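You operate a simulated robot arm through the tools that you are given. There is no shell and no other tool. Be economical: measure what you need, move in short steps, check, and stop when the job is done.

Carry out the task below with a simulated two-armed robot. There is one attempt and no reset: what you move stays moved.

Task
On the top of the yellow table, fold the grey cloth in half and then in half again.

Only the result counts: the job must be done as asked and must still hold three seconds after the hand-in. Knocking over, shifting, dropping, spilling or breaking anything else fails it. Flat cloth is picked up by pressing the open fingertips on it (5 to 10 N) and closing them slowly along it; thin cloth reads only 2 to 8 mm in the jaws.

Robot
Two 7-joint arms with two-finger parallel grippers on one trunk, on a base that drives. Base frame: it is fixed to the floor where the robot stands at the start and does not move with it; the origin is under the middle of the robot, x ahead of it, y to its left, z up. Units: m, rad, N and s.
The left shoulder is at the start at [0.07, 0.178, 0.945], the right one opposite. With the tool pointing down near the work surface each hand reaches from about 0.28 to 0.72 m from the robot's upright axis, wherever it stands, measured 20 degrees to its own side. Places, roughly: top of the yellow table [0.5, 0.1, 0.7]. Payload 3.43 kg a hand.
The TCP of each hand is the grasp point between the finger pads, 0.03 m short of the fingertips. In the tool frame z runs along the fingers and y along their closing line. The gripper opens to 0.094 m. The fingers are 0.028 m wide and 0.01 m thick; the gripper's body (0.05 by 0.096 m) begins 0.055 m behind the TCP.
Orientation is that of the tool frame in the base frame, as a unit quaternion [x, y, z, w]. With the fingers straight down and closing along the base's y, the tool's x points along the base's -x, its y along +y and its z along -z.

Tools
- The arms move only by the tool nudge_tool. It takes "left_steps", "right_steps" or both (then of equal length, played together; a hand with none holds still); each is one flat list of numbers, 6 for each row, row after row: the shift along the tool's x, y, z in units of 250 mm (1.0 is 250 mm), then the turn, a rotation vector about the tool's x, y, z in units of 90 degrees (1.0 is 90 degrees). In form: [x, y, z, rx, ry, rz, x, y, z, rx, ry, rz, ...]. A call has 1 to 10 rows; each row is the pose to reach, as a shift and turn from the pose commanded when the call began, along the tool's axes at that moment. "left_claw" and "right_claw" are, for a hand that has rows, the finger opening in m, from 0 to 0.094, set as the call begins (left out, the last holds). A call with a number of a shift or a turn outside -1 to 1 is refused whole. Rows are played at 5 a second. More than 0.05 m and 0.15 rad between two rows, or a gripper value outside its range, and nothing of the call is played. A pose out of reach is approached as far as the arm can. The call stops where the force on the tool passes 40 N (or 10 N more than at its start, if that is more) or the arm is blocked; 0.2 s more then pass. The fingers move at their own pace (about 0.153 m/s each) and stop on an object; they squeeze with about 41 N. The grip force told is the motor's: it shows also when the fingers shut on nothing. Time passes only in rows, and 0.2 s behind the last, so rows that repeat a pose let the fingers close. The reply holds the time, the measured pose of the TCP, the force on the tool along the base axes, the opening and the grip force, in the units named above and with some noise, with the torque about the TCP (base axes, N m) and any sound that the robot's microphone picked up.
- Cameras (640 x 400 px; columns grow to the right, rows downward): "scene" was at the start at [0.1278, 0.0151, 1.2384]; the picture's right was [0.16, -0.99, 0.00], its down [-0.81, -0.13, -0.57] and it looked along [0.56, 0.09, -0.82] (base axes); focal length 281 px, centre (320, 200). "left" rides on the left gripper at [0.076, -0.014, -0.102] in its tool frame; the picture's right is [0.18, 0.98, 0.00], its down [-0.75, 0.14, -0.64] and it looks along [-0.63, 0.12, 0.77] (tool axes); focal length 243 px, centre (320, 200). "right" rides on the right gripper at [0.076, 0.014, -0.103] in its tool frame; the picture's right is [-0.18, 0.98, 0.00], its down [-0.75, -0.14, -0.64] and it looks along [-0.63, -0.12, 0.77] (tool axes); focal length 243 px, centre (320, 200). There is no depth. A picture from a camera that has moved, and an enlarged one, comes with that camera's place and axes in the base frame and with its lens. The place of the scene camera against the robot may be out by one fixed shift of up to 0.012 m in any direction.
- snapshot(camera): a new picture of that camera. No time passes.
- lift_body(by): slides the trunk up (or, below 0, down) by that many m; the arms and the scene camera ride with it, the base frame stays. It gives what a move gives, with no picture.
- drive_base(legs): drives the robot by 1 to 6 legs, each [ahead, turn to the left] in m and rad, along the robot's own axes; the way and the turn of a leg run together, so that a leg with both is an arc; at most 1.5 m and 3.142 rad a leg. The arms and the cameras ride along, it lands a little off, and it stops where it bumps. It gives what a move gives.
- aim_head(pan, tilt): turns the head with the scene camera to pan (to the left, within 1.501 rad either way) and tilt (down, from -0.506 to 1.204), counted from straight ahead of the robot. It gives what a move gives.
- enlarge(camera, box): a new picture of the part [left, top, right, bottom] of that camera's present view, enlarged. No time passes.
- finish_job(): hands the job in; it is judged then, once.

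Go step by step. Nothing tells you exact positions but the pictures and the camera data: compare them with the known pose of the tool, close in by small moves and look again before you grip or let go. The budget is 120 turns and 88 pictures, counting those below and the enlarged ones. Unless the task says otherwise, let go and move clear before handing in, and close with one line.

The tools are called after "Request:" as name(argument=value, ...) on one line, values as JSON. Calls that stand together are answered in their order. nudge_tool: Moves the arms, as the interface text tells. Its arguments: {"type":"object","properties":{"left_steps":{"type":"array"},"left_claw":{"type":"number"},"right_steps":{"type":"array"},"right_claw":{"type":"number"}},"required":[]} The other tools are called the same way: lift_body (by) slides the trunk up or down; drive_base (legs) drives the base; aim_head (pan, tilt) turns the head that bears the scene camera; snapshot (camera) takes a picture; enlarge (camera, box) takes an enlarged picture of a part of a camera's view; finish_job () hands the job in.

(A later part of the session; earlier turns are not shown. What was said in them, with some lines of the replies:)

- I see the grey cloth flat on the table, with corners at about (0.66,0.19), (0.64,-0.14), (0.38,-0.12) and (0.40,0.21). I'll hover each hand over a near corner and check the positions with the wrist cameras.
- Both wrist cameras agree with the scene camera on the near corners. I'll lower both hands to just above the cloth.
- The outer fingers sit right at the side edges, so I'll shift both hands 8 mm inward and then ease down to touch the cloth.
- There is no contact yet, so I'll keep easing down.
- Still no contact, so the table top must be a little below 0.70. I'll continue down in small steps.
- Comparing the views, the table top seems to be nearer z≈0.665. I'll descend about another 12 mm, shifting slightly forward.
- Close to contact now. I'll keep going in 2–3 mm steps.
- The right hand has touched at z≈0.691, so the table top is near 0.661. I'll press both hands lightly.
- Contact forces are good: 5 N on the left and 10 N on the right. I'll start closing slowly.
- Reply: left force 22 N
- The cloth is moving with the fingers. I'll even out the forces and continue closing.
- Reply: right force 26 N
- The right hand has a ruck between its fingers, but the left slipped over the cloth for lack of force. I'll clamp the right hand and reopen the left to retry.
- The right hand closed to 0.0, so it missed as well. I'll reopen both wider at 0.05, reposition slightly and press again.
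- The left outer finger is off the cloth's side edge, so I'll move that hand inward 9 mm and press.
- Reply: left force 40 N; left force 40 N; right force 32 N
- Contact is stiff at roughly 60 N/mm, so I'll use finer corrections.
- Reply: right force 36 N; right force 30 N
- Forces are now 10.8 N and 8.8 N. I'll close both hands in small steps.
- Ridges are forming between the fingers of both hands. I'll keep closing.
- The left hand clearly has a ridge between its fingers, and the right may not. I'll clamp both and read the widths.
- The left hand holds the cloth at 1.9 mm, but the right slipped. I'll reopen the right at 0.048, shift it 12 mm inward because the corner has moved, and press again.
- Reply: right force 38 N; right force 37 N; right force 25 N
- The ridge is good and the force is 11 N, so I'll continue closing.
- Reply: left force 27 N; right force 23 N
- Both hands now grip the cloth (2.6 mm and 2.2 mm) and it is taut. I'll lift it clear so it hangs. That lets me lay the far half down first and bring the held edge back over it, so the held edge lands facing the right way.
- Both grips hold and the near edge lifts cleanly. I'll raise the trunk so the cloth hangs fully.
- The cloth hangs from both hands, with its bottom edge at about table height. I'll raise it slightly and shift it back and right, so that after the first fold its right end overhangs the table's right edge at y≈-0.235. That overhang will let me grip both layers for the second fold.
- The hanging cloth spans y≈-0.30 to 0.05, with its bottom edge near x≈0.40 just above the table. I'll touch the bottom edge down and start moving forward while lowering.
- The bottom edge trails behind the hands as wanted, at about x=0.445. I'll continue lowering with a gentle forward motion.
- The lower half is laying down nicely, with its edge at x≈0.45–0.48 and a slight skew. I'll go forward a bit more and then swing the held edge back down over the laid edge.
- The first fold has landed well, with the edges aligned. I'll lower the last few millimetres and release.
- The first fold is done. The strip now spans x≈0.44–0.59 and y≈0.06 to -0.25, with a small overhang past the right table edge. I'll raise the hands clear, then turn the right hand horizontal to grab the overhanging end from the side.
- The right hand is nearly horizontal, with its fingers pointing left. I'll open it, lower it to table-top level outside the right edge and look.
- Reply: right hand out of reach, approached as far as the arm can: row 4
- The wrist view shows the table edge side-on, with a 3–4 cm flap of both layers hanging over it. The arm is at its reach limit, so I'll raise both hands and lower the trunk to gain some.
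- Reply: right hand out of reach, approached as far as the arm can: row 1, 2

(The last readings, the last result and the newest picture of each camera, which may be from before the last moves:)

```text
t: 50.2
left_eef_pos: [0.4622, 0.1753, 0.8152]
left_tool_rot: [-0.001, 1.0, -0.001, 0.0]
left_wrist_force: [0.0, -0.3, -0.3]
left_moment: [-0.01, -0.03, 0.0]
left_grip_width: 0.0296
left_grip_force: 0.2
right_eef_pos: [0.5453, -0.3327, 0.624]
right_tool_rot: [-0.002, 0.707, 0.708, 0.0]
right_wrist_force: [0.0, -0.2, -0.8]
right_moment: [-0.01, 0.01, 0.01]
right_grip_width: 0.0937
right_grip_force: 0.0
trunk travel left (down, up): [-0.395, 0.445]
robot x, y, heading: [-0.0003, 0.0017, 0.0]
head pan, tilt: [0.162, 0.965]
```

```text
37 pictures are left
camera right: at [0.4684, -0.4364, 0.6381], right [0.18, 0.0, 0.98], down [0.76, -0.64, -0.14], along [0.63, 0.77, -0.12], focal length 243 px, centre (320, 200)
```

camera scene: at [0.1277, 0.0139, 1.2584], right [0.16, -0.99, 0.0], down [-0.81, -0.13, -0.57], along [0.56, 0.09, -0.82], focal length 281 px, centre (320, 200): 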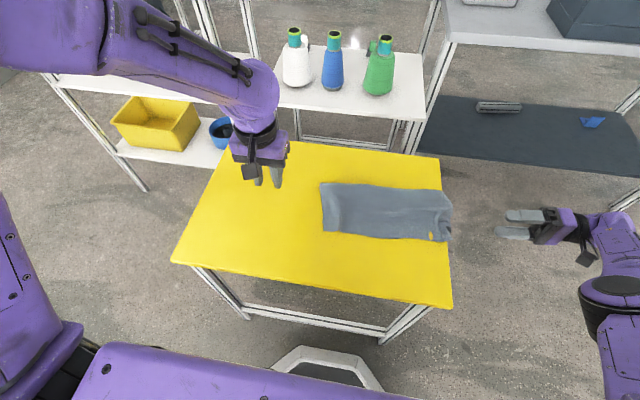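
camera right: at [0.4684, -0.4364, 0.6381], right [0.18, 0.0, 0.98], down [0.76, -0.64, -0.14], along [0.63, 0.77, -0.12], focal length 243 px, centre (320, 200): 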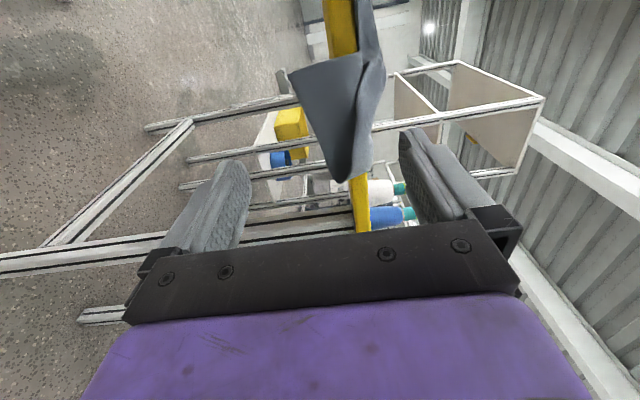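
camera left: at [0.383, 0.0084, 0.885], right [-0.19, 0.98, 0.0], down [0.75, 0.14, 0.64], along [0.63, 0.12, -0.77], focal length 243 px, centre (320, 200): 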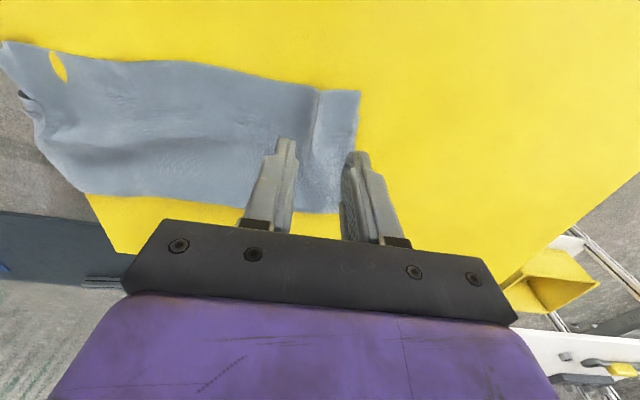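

The view is clear: the flap hangs to z≈0.61–0.64, and my lower finger will pass under it while the upper passes above the table top. I'll move in to just short of the table edge.

Request:
nudge_tool(right_steps=[0, 0.012, 0.1, 0, 0, 0, 0, 0.012, 0.18, 0, 0, 0, 0, 0.012, 0.22, 0, 0, 0])

Request:
snapshot(camera="right")

Request:
enlarge(camera="scene", box=[360, 100, 560, 225])

```text
t: 51.0
left_eef_pos: [0.462, 0.1758, 0.8157]
left_tool_rot: [-0.002, 1.0, 0.0, 0.0]
left_wrist_force: [0.0, -0.7, 0.1]
left_moment: [-0.03, 0.0, -0.03]
left_grip_width: 0.0298
left_grip_force: 0.0
right_eef_pos: [0.5419, -0.2781, 0.6277]
right_tool_rot: [-0.002, 0.707, 0.707, -0.001]
right_wrist_force: [-0.2, 1.4, 0.0]
right_moment: [0.02, 0.02, 0.06]
right_grip_width: 0.0939
right_grip_force: 0.0
trunk travel left (down, up): [-0.395, 0.445]
robot x, y, heading: [-0.0003, 0.003, 0.0]
head pan, tilt: [0.162, 0.965]
```

```text
36 pictures are left
camera right: at [0.4664, -0.3809, 0.6422], right [0.18, 0.0, 0.98], down [0.76, -0.64, -0.14], along [0.63, 0.77, -0.12], focal length 243 px, centre (320, 200)
```

right: 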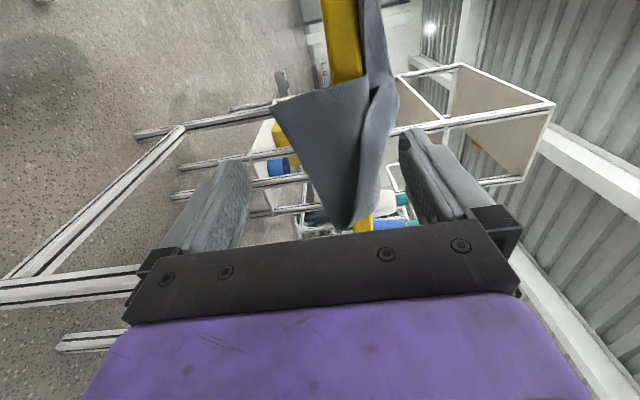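

```text
3.20 times, centred on (460, 162) of scene
camera zoom: at [0.1278, 0.015, 1.1084], right [0.16, -0.99, 0.0], down [-0.81, -0.13, -0.57], along [0.56, 0.09, -0.82], focal length 900 px, centre (-128, 320)
```

zoom: 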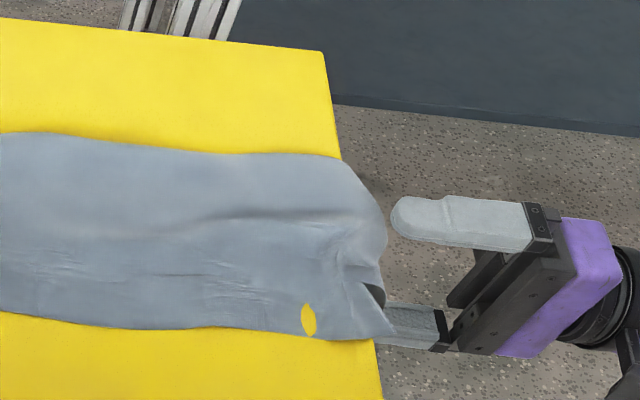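

The lower finger is under the flap and the upper is above it. I'll move in 6 mm more and close stepwise while rising, to scoop the flap up between the fingers.

Request:
nudge_tool(right_steps=[0, 0, 0.024, 0, 0, 0, 0, 0.03, 0.024, 0, 0, 0, 0, 0.052, 0.024, 0, 0, 0], right_claw=0.066)

Request:
snapshot(camera="right")

```text
t: 51.8
left_eef_pos: [0.4612, 0.1766, 0.8162]
left_tool_rot: [-0.001, 1.0, -0.001, -0.001]
left_wrist_force: [-0.2, 0.1, -0.4]
left_moment: [0.02, 0.02, 0.02]
left_grip_width: 0.03
left_grip_force: 0.1
right_eef_pos: [0.5411, -0.2699, 0.6408]
right_tool_rot: [-0.001, 0.707, 0.708, -0.001]
right_wrist_force: [0.2, -0.4, -0.1]
right_moment: [-0.01, 0.0, 0.02]
right_grip_width: 0.0658
right_grip_force: 0.1
trunk travel left (down, up): [-0.395, 0.445]
robot x, y, heading: [0.0013, 0.0016, 0.003]
head pan, tilt: [0.162, 0.965]
```

```text
34 pictures are left
camera right: at [0.4659, -0.3741, 0.6547], right [0.18, 0.0, 0.98], down [0.76, -0.64, -0.14], along [0.63, 0.77, -0.12], focal length 243 px, centre (320, 200)
```

right: 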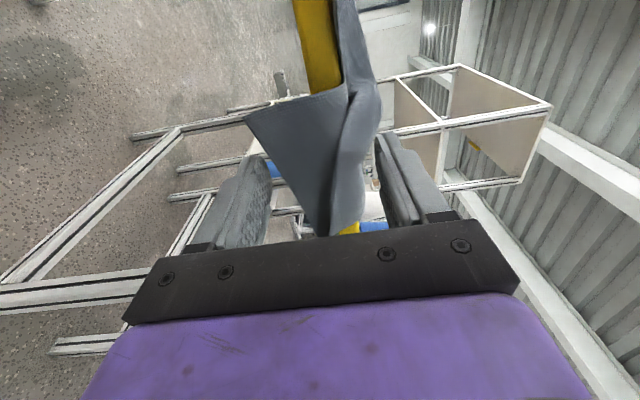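

Request:
nudge_tool(right_steps=[0, 0.02, 0.004, 0, 0, 0, 0, 0.04, 0.004, 0, 0, 0], right_claw=0.044)

Request:
snapshot(camera="right")

```text
t: 52.4
left_eef_pos: [0.4616, 0.1764, 0.8159]
left_tool_rot: [-0.001, 1.0, 0.0, 0.0]
left_wrist_force: [0.2, -0.6, -0.3]
left_moment: [0.01, -0.03, -0.01]
left_grip_width: 0.0298
left_grip_force: 0.1
right_eef_pos: [0.5424, -0.2704, 0.6514]
right_tool_rot: [-0.002, 0.706, 0.708, 0.0]
right_wrist_force: [-0.5, 0.6, 0.8]
right_moment: [-0.03, 0.01, 0.01]
right_grip_width: 0.044
right_grip_force: 0.0
trunk travel left (down, up): [-0.395, 0.445]
robot x, y, heading: [0.0008, -0.0011, -0.003]
head pan, tilt: [0.162, 0.965]
```

```text
33 pictures are left
camera right: at [0.4665, -0.3734, 0.665], right [0.18, 0.0, 0.98], down [0.76, -0.64, -0.14], along [0.63, 0.77, -0.12], focal length 243 px, centre (320, 200)
```

right: 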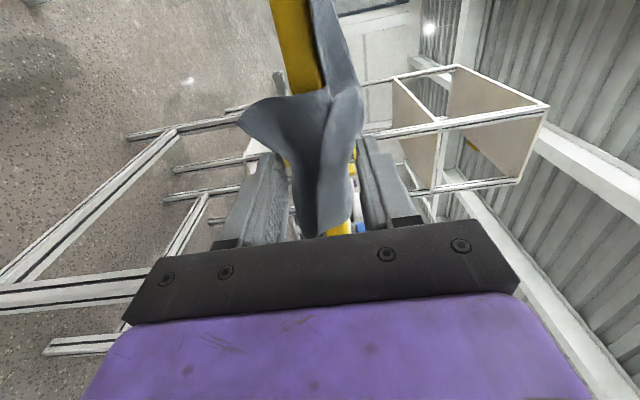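

The scoop is working, so I'll continue closing and rising.

Request:
nudge_tool(right_steps=[0, 0.02, 0, 0, 0, 0, 0, 0.036, 0, 0, 0, 0], right_claw=0.024)

Request:
nudge_tool(right_steps=[0, 0.012, 0, 0, 0, 0, 0, 0.02, 0, 0, 0, 0, 0, 0.02, 0, 0, 0, 0], right_claw=0.0)

Request:
snapshot(camera="right")

Request:
enlarge(camera="scene", box=[300, 100, 500, 225])

```text
t: 53.0
left_eef_pos: [0.461, 0.1763, 0.8167]
left_tool_rot: [-0.001, 1.0, 0.001, 0.0]
left_wrist_force: [0.1, 0.0, 0.8]
left_moment: [0.0, -0.04, 0.01]
left_grip_width: 0.0302
left_grip_force: 0.0
right_eef_pos: [0.5422, -0.2688, 0.6609]
right_tool_rot: [-0.002, 0.707, 0.708, -0.001]
right_wrist_force: [-1.2, -0.1, -0.7]
right_moment: [-0.01, -0.03, -0.01]
right_grip_width: 0.0242
right_grip_force: 0.0
trunk travel left (down, up): [-0.395, 0.445]
robot x, y, heading: [-0.0025, 0.0046, 0.002]
head pan, tilt: [0.162, 0.965]
```

```text
t: 53.8
left_eef_pos: [0.4615, 0.1757, 0.8144]
left_tool_rot: [0.0, 1.0, 0.0, 0.001]
left_wrist_force: [0.5, -0.2, 0.5]
left_moment: [-0.01, 0.0, -0.03]
left_grip_width: 0.0303
left_grip_force: 0.0
right_eef_pos: [0.5407, -0.2704, 0.6661]
right_tool_rot: [-0.001, 0.706, 0.708, -0.001]
right_wrist_force: [1.0, 0.6, -0.7]
right_moment: [-0.03, 0.03, -0.01]
right_grip_width: 0.0027
right_grip_force: 37.5
trunk travel left (down, up): [-0.395, 0.445]
robot x, y, heading: [-0.0022, 0.0004, 0.005]
head pan, tilt: [0.162, 0.965]
```

```text
32 pictures are left
camera right: at [0.4653, -0.3735, 0.6802], right [0.18, 0.0, 0.98], down [0.76, -0.64, -0.14], along [0.63, 0.77, -0.12], focal length 243 px, centre (320, 200)
```

right: 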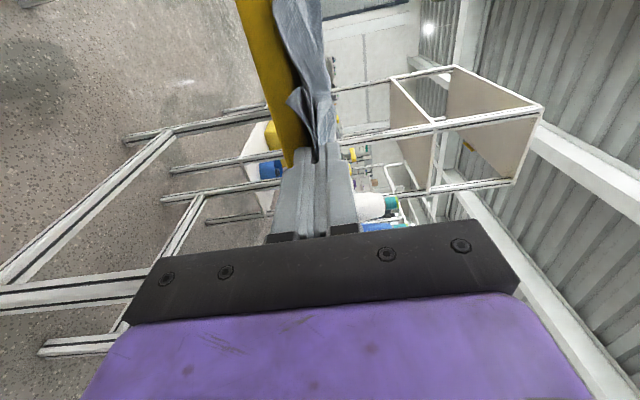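

```text
3.20 times, centred on (400, 162) of scene
camera zoom: at [0.1278, 0.0149, 1.1084], right [0.16, -0.99, 0.0], down [-0.81, -0.13, -0.57], along [0.56, 0.09, -0.82], focal length 900 px, centre (64, 320)
```

zoom: 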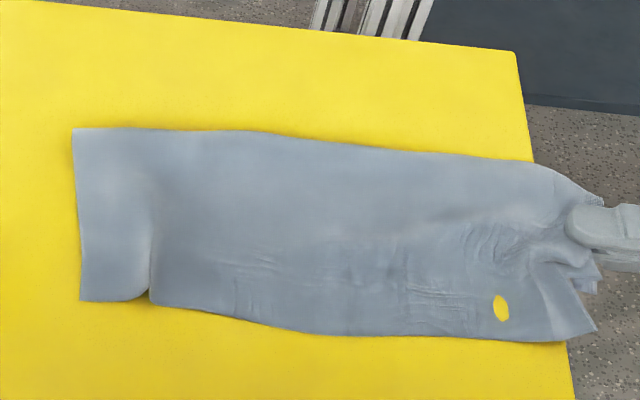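

The right hand grips the end at 2.7 mm with both layers. I'll lift it along an arc towards the left end, turning the fingers downward, and move the left hand out of the way.

Request:
nudge_tool(right_steps=[0, 0.092, 0.009, 0.09, 0, 0, 0, 0.188, 0.045, 0.18, 0, 0, 0, 0.284, 0.098, 0.27, 0, 0, 0.004, 0.38, 0.17, 0.36, 0, 0, 0.006, 0.462, 0.261, 0.45, 0, 0, 0.008, 0.526, 0.361, 0.54, 0, 0], left_steps=[0, 0.08, -0.05, 0, 0, 0, 0, 0.16, -0.1, 0, 0, 0, 0, 0.24, -0.15, 0, 0, 0, 0, 0.33, -0.2, 0, 0, 0, 0, 0.42, -0.25, 0, 0, 0, 0, 0.52, -0.3, 0, 0, 0])

Request:
snapshot(camera="scene")

Request:
snapshot(camera="right")

```text
t: 55.2
left_eef_pos: [0.4573, 0.3056, 0.8927]
left_tool_rot: [-0.001, 1.0, -0.001, 0.0]
left_wrist_force: [0.3, 1.4, 0.2]
left_moment: [-0.02, 0.03, 0.0]
left_grip_width: 0.0303
left_grip_force: 0.0
right_eef_pos: [0.5386, -0.1794, 0.7986]
right_tool_rot: [-0.002, 0.936, 0.351, 0.001]
right_wrist_force: [0.0, -0.2, 0.2]
right_moment: [0.03, -0.02, -0.01]
right_grip_width: 0.0027
right_grip_force: 36.9
trunk travel left (down, up): [-0.395, 0.445]
robot x, y, heading: [-0.0027, 0.003, -0.002]
head pan, tilt: [0.162, 0.965]
```

```text
30 pictures are left
camera scene: at [0.1274, 0.0171, 1.1084], right [0.16, -0.99, 0.0], down [-0.81, -0.14, -0.57], along [0.56, 0.09, -0.82], focal length 281 px, centre (320, 200)
```

scene: 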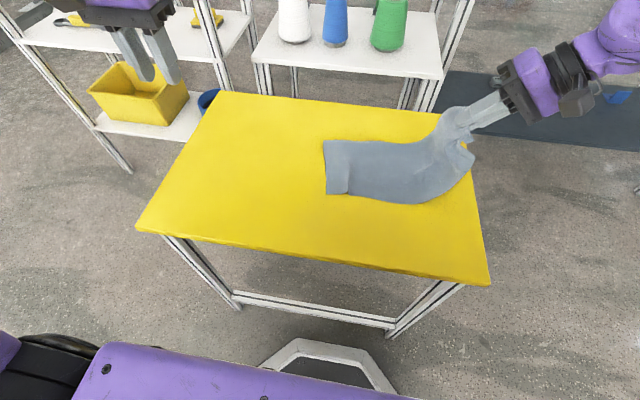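

```text
29 pictures are left
camera right: at [0.4636, -0.2377, 0.885], right [0.18, 0.74, 0.65], down [0.75, -0.53, 0.39], along [0.63, 0.42, -0.65], focal length 243 px, centre (320, 200)
```

right: 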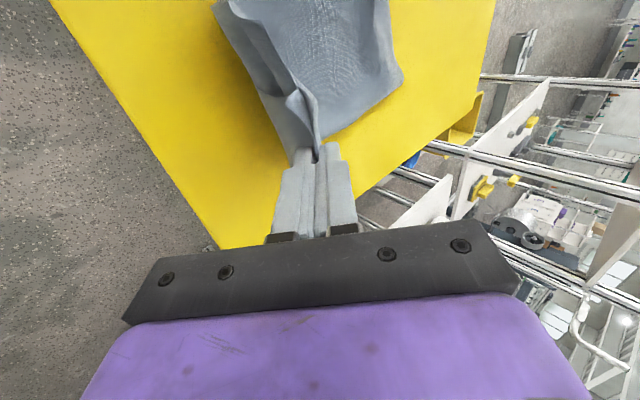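

Both layers come up together. I'll continue the arc to the left, turning the fingers past vertical.

Request:
nudge_tool(right_steps=[0, 0.115, 0.034, 0.09, 0, 0, 0, 0.223, 0.091, 0.18, 0, 0, 0.004, 0.318, 0.165, 0.27, 0, 0, 0.008, 0.401, 0.253, 0.36, 0, 0, 0.012, 0.472, 0.356, 0.45, 0, 0, 0.016, 0.52, 0.472, 0.54, 0, 0, 0.02, 0.543, 0.592, 0.63, 0, 0])

Request:
snapshot(camera="scene")

Request:
snapshot(camera="right")

```text
t: 57.0
left_eef_pos: [0.459, 0.3036, 0.8929]
left_tool_rot: [0.0, 1.0, 0.0, 0.001]
left_wrist_force: [-0.7, 0.1, 0.3]
left_moment: [0.0, -0.03, 0.02]
left_grip_width: 0.03
left_grip_force: 0.1
right_eef_pos: [0.5507, -0.0072, 0.7938]
right_tool_rot: [0.031, 0.995, -0.094, -0.001]
right_wrist_force: [0.2, -0.1, -0.6]
right_moment: [0.05, -0.01, -0.03]
right_grip_width: 0.0028
right_grip_force: 37.3
trunk travel left (down, up): [-0.395, 0.445]
robot x, y, heading: [0.0028, 0.0002, -0.0]
head pan, tilt: [0.162, 0.965]
stopped in row 7 (right hand): the arm was blocked; the commanded pose is now the measured one
```

```text
28 pictures are left
camera scene: at [0.1273, 0.0152, 1.1085], right [0.16, -0.99, 0.0], down [-0.81, -0.13, -0.57], along [0.56, 0.09, -0.82], focal length 281 px, centre (320, 200)
```

scene: 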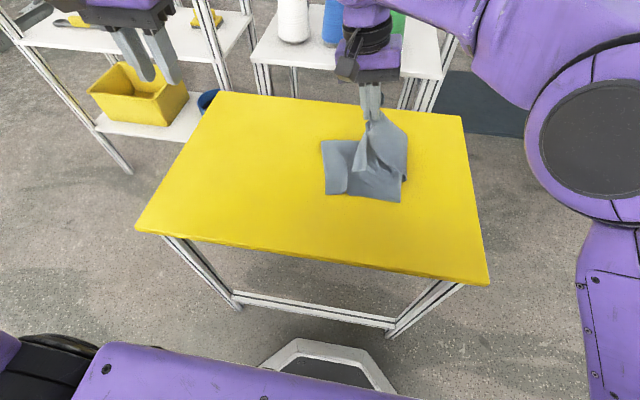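

```text
27 pictures are left
camera right: at [0.4765, 0.0297, 0.8923], right [0.24, 0.95, -0.19], down [0.75, -0.06, 0.66], along [0.62, -0.3, -0.73], focal length 243 px, centre (320, 200)
```

right: 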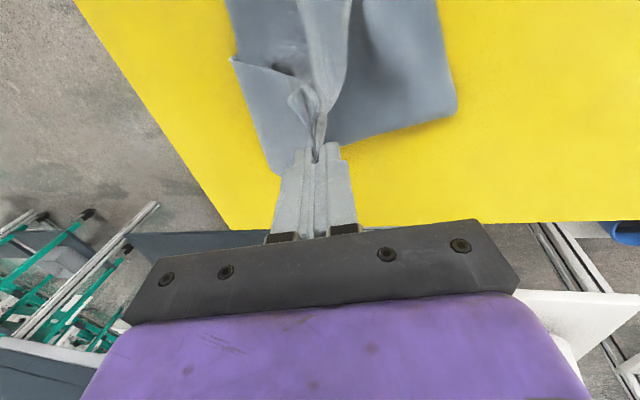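

The arm hit a joint limit at about 11° past vertical, which is enough. The end is held above the left half, so I'll ease the turn slightly and carry it left and down.

Request:
nudge_tool(right_steps=[0.02, 0.1, 0.04, -0.03, 0, 0, 0.045, 0.19, 0.11, -0.06, 0, 0, 0.07, 0.26, 0.19, -0.08, 0, 0, 0.086, 0.3, 0.27, -0.08, 0, 0])

Request:
snapshot(camera="right")

Request:
enlarge(camera="scene", box=[280, 80, 440, 220])

```text
t: 58.2
left_eef_pos: [0.4588, 0.3029, 0.8928]
left_tool_rot: [0.001, 1.0, 0.001, 0.001]
left_wrist_force: [0.8, -0.7, -0.7]
left_moment: [0.02, 0.0, -0.01]
left_grip_width: 0.0301
left_grip_force: 0.0
right_eef_pos: [0.5483, 0.0361, 0.7286]
right_tool_rot: [0.056, 0.998, -0.003, -0.002]
right_wrist_force: [0.7, -0.2, -0.3]
right_moment: [-0.02, 0.0, 0.04]
right_grip_width: 0.0026
right_grip_force: 37.0
trunk travel left (down, up): [-0.395, 0.445]
robot x, y, heading: [0.0034, 0.0041, 0.003]
head pan, tilt: [0.162, 0.965]
stopped in row 4 (right hand): the arm was blocked; the commanded pose is now the measured one
```

```text
26 pictures are left
camera right: at [0.475, 0.0589, 0.8315], right [0.29, 0.96, -0.01], down [0.74, -0.22, 0.64], along [0.61, -0.19, -0.77], focal length 243 px, centre (320, 200)
```

right: 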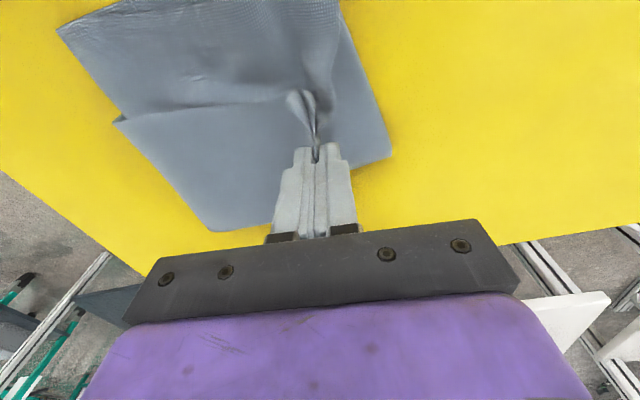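

```text
2.86 times, centred on (360, 150) of scene
camera zoom: at [0.1277, 0.0148, 1.1084], right [0.16, -0.99, 0.0], down [-0.81, -0.13, -0.57], along [0.56, 0.09, -0.82], focal length 804 px, centre (206, 343)
```

zoom: 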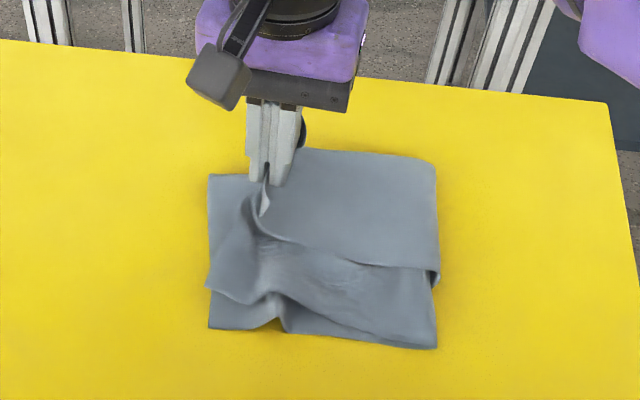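

The quarter fold is nearly there: the held end is close to the left edge, though about 2 cm too far forward. I'll nudge it back towards the robot, left and down.

Request:
nudge_tool(right_steps=[0.04, 0.03, 0.01, 0, 0, 0, 0.08, 0.06, 0.03, 0, 0, 0, 0.09, 0.07, 0.06, 0, 0, 0])

Request:
enlarge(camera="scene", box=[280, 80, 440, 220])

```text
t: 59.0
left_eef_pos: [0.46, 0.303, 0.8934]
left_tool_rot: [0.0, 1.0, 0.001, 0.0]
left_wrist_force: [-0.6, -0.3, 0.1]
left_moment: [0.01, -0.02, 0.0]
left_grip_width: 0.0299
left_grip_force: 0.0
right_eef_pos: [0.5328, 0.0428, 0.7114]
right_tool_rot: [0.074, 0.997, 0.01, -0.016]
right_wrist_force: [-1.0, 0.1, 1.3]
right_moment: [-0.02, 0.03, 0.04]
right_grip_width: 0.0029
right_grip_force: 37.4
trunk travel left (down, up): [-0.395, 0.445]
robot x, y, heading: [0.0006, 0.0014, -0.002]
head pan, tilt: [0.162, 0.965]
```

```text
2.86 times, centred on (360, 150) of scene
camera zoom: at [0.1275, 0.0149, 1.1085], right [0.16, -0.99, 0.0], down [-0.81, -0.13, -0.57], along [0.56, 0.09, -0.82], focal length 804 px, centre (206, 343)
```

zoom: 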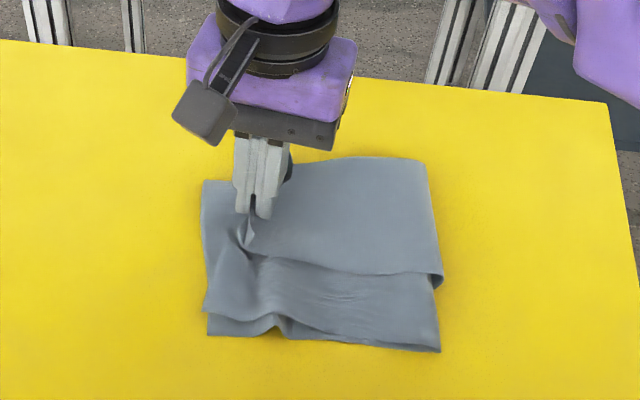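

It lines up better now. I'll lower the last centimetre, a touch left, then release and back off upward.

Request:
nudge_tool(right_steps=[0.01, 0.02, 0.02, 0, 0, 0, 0.02, 0.035, 0.05, 0, 0, 0])

Request:
nudge_tool(right_steps=[0, 0, 0, 0, 0, 0, 0, 0, 0, 0, 0, 0, 0, 0, -0.06, 0, 0, 0, 0, 0, -0.2, 0, 0, 0, 0, 0, -0.38, 0, 0, 0], right_claw=0.02)

Request:
enlarge(camera="scene", box=[280, 80, 440, 220])

Request:
snapshot(camera="right")

```text
t: 59.8
left_eef_pos: [0.4606, 0.3027, 0.8913]
left_tool_rot: [0.0, 1.0, 0.001, 0.0]
left_wrist_force: [0.4, 0.5, 1.1]
left_moment: [0.01, -0.04, 0.0]
left_grip_width: 0.0299
left_grip_force: 0.0
right_eef_pos: [0.5387, 0.0479, 0.7151]
right_tool_rot: [0.083, 0.996, 0.028, -0.009]
right_wrist_force: [-0.1, 0.5, 0.0]
right_moment: [0.01, 0.04, 0.03]
right_grip_width: 0.0027
right_grip_force: 37.2
trunk travel left (down, up): [-0.395, 0.445]
robot x, y, heading: [0.0007, -0.0005, -0.002]
head pan, tilt: [0.162, 0.965]
stopped in row 2 (right hand): the arm was blocked; the commanded pose is now the measured one
```

```text
t: 61.0
left_eef_pos: [0.4588, 0.3026, 0.8916]
left_tool_rot: [0.0, 1.0, 0.0, 0.002]
left_wrist_force: [-0.3, 0.4, 0.0]
left_moment: [0.02, 0.02, -0.01]
left_grip_width: 0.03
left_grip_force: 0.0
right_eef_pos: [0.5351, 0.044, 0.8099]
right_tool_rot: [0.079, 0.997, 0.025, -0.007]
right_wrist_force: [-0.1, -0.3, -0.2]
right_moment: [-0.02, -0.06, -0.02]
right_grip_width: 0.0201
right_grip_force: 0.0
trunk travel left (down, up): [-0.395, 0.445]
robot x, y, heading: [-0.0016, -0.0018, -0.002]
head pan, tilt: [0.162, 0.965]
```

```text
2.86 times, centred on (360, 150) of scene
camera zoom: at [0.1272, 0.0151, 1.1084], right [0.16, -0.99, 0.0], down [-0.81, -0.13, -0.57], along [0.56, 0.09, -0.82], focal length 804 px, centre (206, 343)
```

zoom: 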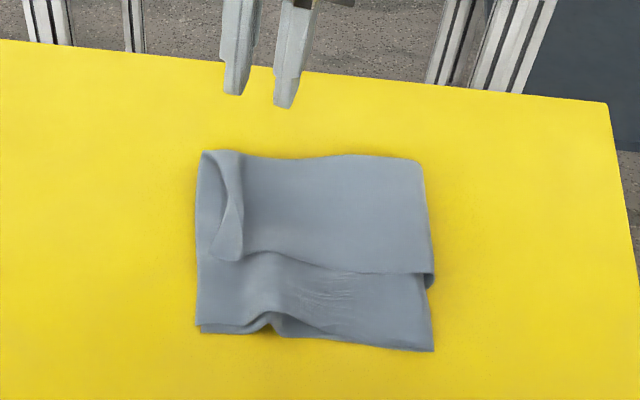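

```text
22 pictures are left
camera right: at [0.4636, 0.0646, 0.914], right [0.34, 0.94, 0.04], down [0.73, -0.29, 0.62], along [0.6, -0.18, -0.78], focal length 243 px, centre (320, 200)
```

right: 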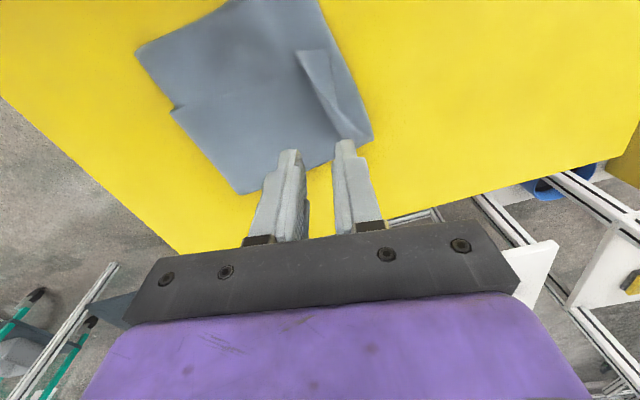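

The cloth is now a quarter-size stack, with a small curl at the left end where I gripped it. I'll move the right hand well clear and check the stack from above.

Request:
nudge_tool(right_steps=[0, -0.05, -0.15, 0, 0, 0, 0, -0.15, -0.28, 0, 0, 0, 0, -0.3, -0.36, 0, 0, 0, 0, -0.48, -0.4, 0, 0, 0, 0, -0.66, -0.4, 0, 0, 0, 0, -0.84, -0.4, 0, 0, 0], left_steps=[0.05, -0.1, -0.05, 0, 0, 0, 0.1, -0.2, -0.1, 0, 0, 0, 0.15, -0.35, -0.1, 0, 0, 0, 0.2, -0.5, -0.1, 0, 0, 0, 0.2, -0.68, -0.1, 0, 0, 0, 0.2, -0.84, -0.1, 0, 0, 0])

Request:
snapshot(camera="left")

Request:
snapshot(camera="scene")

```text
t: 62.4
left_eef_pos: [0.4099, 0.0901, 0.9165]
left_tool_rot: [-0.001, 1.0, 0.002, 0.0]
left_wrist_force: [0.5, -1.0, 0.2]
left_moment: [0.02, 0.03, 0.01]
left_grip_width: 0.03
left_grip_force: 0.1
right_eef_pos: [0.4997, -0.1714, 0.8988]
right_tool_rot: [0.079, 0.996, 0.026, -0.008]
right_wrist_force: [-0.2, -0.1, -0.9]
right_moment: [0.03, 0.01, -0.01]
right_grip_width: 0.0201
right_grip_force: 0.0
trunk travel left (down, up): [-0.395, 0.445]
robot x, y, heading: [-0.0008, 0.0008, -0.002]
head pan, tilt: [0.162, 0.965]
```

```text
21 pictures are left
camera left: at [0.3337, 0.0745, 1.0175], right [-0.18, 0.98, 0.0], down [0.75, 0.14, 0.64], along [0.63, 0.12, -0.77], focal length 243 px, centre (320, 200)
```

left: 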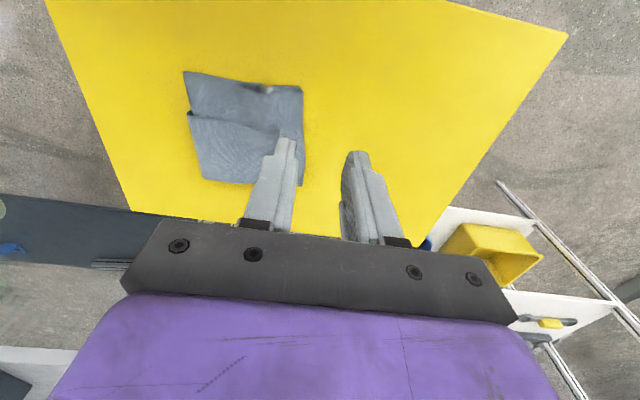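

```text
20 pictures are left
camera scene: at [0.1275, 0.0127, 1.1084], right [0.16, -0.99, 0.0], down [-0.81, -0.13, -0.57], along [0.56, 0.09, -0.82], focal length 281 px, centre (320, 200)
```

scene: 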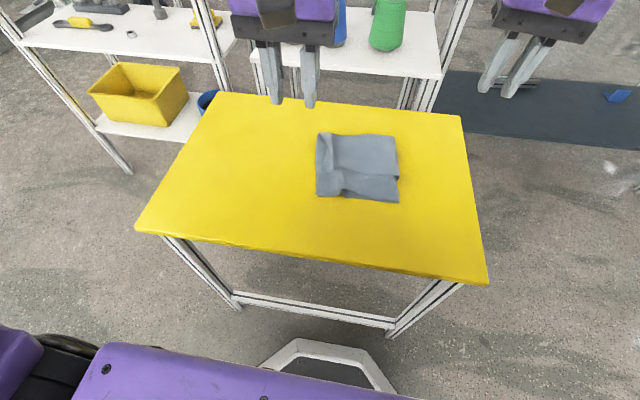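

The cloth lies fully on the table as a compact stack of about 0.165 × 0.165 m, folded once in each direction. Both hands are open and clear, and nothing else was touched, so I'll hand in.

Request:
finish_job()

```text
The job is handed in.
```

The grey cloth is folded in half and then in half again on the yellow table. It isn't a perfect fold: the layers are offset by up to about 5 cm along the near edge, and the left end has a small curl where it was gripped.
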